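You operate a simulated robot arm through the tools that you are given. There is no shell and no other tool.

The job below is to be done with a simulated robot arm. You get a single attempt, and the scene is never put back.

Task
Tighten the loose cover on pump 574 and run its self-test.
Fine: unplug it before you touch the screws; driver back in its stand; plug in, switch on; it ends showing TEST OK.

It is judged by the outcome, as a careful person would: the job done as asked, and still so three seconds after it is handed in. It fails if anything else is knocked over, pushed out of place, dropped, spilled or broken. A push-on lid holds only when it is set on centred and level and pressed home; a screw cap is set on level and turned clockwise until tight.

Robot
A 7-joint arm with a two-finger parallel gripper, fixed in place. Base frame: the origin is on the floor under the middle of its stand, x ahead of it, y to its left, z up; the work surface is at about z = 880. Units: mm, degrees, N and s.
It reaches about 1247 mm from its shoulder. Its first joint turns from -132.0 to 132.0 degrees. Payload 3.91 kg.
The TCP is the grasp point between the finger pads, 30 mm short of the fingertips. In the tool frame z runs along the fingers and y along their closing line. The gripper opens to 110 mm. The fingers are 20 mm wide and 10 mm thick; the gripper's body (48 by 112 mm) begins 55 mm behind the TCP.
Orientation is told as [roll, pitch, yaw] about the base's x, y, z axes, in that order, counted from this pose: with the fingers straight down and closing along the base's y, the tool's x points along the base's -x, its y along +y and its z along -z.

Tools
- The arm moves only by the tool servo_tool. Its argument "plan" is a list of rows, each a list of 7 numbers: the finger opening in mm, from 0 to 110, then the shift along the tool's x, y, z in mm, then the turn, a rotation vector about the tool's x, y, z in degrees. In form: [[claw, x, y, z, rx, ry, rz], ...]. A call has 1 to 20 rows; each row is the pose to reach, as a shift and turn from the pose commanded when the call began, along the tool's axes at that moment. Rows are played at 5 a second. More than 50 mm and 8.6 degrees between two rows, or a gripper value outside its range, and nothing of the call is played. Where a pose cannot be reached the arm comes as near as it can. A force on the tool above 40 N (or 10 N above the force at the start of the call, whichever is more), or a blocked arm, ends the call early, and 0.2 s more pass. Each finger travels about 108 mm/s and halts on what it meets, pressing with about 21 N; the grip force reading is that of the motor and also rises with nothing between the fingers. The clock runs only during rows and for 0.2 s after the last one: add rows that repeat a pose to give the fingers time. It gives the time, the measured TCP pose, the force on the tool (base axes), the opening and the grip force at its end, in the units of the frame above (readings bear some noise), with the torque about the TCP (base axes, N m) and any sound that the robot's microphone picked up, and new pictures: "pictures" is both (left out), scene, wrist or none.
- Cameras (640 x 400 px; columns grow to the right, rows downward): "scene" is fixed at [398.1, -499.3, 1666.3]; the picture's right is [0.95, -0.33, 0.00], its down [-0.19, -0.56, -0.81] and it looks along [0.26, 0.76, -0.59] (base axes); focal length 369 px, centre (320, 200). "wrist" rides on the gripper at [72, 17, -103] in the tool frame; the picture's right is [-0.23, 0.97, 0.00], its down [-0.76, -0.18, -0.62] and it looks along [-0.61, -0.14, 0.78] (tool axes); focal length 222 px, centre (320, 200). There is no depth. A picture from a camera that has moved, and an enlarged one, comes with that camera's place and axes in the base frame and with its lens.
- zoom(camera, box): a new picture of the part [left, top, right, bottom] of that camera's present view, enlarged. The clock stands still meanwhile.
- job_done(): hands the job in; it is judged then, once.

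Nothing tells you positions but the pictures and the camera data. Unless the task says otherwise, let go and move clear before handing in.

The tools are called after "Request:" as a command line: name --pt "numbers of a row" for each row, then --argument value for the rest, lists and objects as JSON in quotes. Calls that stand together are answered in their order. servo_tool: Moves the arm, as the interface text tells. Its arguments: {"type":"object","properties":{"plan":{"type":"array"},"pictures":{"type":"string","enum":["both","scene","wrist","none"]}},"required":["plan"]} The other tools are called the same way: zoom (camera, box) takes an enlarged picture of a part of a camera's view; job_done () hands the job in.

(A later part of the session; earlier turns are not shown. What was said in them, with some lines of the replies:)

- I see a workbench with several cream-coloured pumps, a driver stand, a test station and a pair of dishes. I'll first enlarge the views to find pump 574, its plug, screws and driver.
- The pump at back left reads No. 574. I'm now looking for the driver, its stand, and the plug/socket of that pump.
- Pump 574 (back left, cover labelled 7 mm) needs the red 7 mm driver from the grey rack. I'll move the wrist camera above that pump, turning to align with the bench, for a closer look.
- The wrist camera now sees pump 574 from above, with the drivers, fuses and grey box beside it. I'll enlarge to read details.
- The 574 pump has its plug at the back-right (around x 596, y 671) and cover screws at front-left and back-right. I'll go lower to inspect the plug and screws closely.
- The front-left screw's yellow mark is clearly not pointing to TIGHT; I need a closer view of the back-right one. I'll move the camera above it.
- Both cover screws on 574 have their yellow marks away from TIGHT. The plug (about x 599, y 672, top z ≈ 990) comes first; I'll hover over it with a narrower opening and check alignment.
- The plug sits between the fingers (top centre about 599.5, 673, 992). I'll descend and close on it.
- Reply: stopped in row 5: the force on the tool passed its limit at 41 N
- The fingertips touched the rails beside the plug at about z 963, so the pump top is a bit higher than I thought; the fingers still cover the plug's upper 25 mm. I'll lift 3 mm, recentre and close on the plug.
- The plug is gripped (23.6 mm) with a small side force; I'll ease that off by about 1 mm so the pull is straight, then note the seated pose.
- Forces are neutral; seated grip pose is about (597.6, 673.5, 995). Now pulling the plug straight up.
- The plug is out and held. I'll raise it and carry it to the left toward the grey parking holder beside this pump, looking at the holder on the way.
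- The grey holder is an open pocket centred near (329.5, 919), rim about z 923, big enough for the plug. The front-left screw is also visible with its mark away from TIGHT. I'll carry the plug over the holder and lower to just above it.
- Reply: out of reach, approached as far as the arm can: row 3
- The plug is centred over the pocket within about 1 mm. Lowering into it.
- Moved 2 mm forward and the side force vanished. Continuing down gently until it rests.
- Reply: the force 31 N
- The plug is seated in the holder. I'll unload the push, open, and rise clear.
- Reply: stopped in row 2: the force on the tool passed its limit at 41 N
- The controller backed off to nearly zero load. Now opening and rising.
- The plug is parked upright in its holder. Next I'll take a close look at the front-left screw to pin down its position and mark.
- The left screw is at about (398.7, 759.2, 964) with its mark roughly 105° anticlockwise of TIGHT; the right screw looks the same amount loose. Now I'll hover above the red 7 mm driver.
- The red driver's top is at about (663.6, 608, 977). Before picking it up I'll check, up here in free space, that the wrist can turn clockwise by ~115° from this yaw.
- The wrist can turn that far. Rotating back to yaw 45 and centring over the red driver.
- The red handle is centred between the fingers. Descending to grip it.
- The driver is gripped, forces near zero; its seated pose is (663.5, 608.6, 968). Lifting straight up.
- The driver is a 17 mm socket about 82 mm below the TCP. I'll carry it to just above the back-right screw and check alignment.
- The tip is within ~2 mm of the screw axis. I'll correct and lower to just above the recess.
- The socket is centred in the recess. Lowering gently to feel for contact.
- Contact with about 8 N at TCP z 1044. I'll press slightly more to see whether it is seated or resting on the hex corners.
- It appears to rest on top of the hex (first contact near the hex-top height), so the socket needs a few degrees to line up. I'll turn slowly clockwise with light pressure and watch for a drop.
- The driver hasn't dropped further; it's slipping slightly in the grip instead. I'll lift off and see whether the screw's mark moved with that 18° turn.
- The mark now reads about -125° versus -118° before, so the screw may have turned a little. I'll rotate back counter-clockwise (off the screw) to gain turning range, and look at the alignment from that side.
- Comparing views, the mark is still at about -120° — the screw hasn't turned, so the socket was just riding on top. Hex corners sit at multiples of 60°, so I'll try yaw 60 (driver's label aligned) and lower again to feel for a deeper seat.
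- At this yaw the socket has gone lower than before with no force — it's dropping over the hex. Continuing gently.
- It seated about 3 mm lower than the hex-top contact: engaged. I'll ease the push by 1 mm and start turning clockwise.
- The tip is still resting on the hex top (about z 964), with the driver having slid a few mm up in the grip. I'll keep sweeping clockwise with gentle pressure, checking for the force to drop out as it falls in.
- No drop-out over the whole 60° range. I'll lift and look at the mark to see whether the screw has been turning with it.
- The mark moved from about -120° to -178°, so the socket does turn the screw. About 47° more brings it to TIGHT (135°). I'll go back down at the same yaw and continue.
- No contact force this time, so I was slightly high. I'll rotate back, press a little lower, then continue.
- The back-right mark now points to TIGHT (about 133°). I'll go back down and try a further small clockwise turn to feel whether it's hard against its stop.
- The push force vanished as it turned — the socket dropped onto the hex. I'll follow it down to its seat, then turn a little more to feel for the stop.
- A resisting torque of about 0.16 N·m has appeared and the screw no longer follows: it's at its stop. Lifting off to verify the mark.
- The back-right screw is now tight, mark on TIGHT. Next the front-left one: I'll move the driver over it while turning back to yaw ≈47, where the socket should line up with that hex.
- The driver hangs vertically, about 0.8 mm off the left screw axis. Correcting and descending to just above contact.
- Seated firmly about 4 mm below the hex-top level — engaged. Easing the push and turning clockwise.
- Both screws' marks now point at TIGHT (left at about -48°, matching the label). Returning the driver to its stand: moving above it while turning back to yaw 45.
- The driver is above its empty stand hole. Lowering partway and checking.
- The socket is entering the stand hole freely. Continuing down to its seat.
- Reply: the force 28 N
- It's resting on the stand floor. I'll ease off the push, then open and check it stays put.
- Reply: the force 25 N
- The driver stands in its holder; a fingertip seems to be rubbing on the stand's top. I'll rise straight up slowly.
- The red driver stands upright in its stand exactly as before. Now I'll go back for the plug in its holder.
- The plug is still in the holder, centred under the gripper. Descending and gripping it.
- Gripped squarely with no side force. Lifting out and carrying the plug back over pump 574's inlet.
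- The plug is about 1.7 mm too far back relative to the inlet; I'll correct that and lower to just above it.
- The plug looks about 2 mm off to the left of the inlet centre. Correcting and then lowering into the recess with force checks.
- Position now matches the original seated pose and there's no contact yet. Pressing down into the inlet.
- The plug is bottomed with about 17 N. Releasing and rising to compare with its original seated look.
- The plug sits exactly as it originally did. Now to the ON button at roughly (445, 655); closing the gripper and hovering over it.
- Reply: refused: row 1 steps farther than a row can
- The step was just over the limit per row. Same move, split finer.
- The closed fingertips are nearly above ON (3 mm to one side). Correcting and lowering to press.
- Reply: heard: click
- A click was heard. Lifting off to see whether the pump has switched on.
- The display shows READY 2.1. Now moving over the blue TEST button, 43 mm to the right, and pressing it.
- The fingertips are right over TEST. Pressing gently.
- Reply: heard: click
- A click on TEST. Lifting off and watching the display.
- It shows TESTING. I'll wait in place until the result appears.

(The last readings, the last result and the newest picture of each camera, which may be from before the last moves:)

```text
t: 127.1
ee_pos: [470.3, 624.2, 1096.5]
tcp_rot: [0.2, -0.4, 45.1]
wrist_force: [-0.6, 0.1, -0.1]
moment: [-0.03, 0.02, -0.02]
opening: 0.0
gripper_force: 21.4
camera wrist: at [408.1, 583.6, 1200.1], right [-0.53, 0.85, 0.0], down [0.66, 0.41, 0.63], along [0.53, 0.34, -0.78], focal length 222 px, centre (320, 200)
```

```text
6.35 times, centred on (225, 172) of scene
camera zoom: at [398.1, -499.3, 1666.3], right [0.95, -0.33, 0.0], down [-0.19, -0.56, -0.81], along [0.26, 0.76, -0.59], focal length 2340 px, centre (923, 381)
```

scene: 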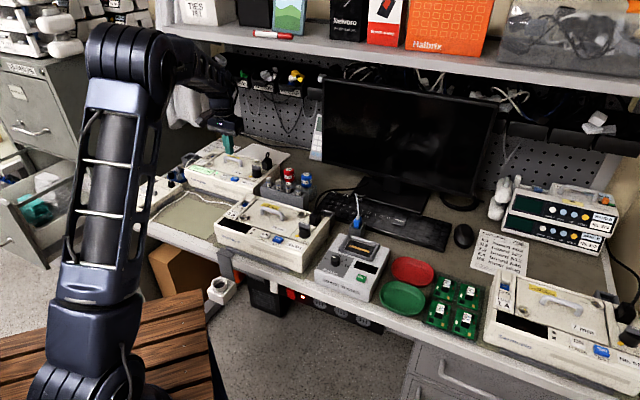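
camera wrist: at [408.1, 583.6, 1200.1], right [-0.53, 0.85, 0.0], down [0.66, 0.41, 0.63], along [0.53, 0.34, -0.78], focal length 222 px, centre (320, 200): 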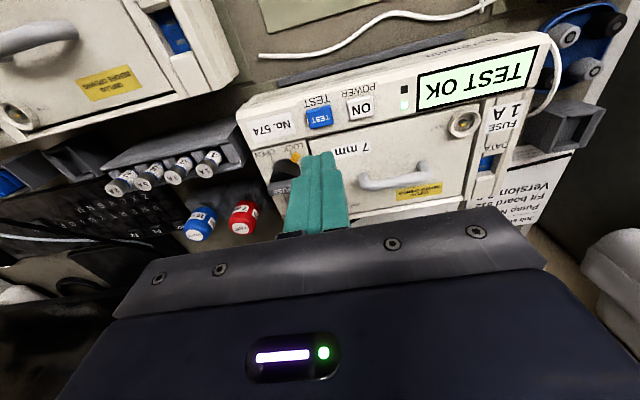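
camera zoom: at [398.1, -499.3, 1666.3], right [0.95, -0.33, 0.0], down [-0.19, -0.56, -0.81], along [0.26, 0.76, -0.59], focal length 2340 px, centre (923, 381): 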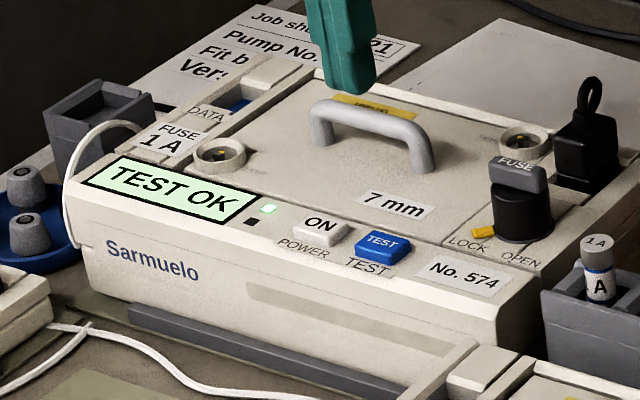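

The pump shows TEST OK. I'll move the arm clear and do a last check of the bench.

Request:
servo_tool --pt "0 0 0 -40 0 0 0" --pt "10 30 5 -70 0 0 0" --pt "30 70 10 -90 0 0 0" --pt "40 110 16 -105 0 0 0" --pt "40 145 21 -120 0 0 0" --pt "40 172 25 -134 0 0 0" --pt "40 172 25 -134 0 0 0" --pictures "both"

Request:
zoom --camera "scene" --box '[150, 130, 350, 255]'

Request:
zoom --camera "wrist" --box '[200, 20, 560, 220]'

```text
t: 128.7
ee_pos: [331.1, 519.0, 1228.3]
tcp_rot: [0.2, -0.4, 45.1]
wrist_force: [0.4, 1.0, -1.4]
moment: [-0.05, 0.0, 0.0]
opening: 40.3
gripper_force: 0.1
camera wrist: at [268.5, 478.4, 1331.8], right [-0.53, 0.85, 0.0], down [0.66, 0.41, 0.63], along [0.53, 0.34, -0.78], focal length 222 px, centre (320, 200)
```

scene: 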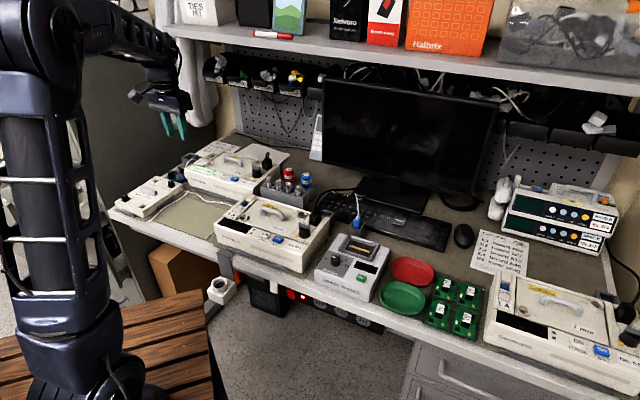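
wrist: 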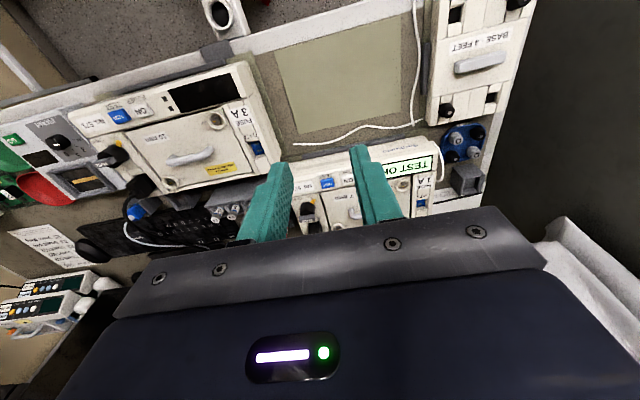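

```text
3.20 times, centred on (250, 192) of scene
camera zoom: at [398.1, -499.3, 1666.3], right [0.95, -0.33, 0.0], down [-0.19, -0.56, -0.81], along [0.26, 0.76, -0.59], focal length 1180 px, centre (544, 224)
```

zoom: 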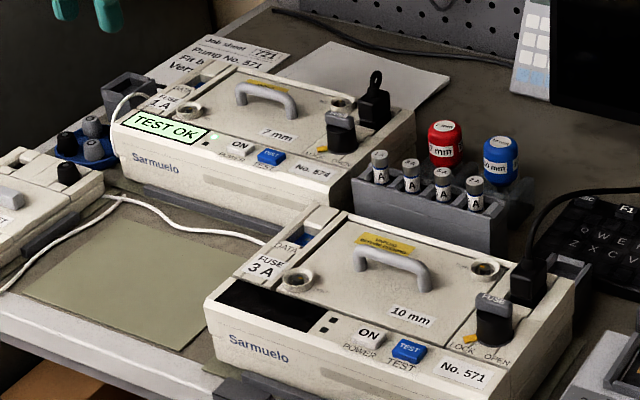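

```text
1.78 times, centred on (380, 120) of wrist
camera zoom: at [268.5, 478.4, 1331.8], right [-0.53, 0.85, 0.0], down [0.66, 0.41, 0.63], along [0.53, 0.34, -0.78], focal length 395 px, centre (213, 342)
```

zoom: 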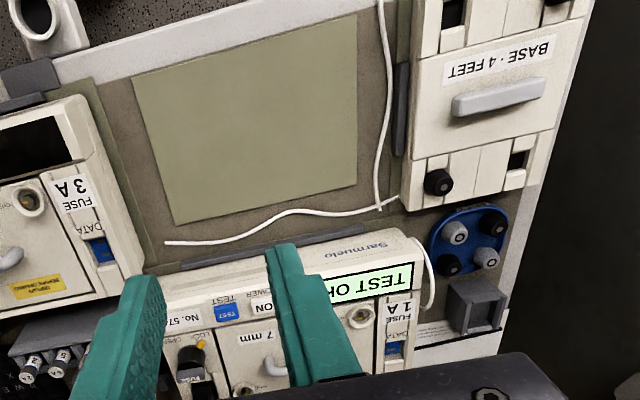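

Pump 574 shows TEST OK. The plug is back in its inlet, both cover screws point to TIGHT, the red driver stands in its stand and nothing else has moved. The arm is clear, so I'm handing in.

Request:
job_done

```text
The job is handed in.
```

Pump 574's cover is tight and its self-test passed: the display reads TEST OK.

- **Unplugging:** I pulled the plug first and parked it in the grey holder to the left of the pump while I worked on the screws.
- **Screws:** I used the red 7 mm driver. Both cover screws were loose. I turned each about 105° clockwise until it stopped, and both marks now point to TIGHT.
- **Driver:** It is standing upright in its stand again, turned slightly from how it was.
- **Power and test:** The plug is back in its inlet. I pressed ON (it showed READY 2.1), then TEST, and waited for the result.

On the last check, nothing else on the bench looked moved, and the arm is clear of the pump.
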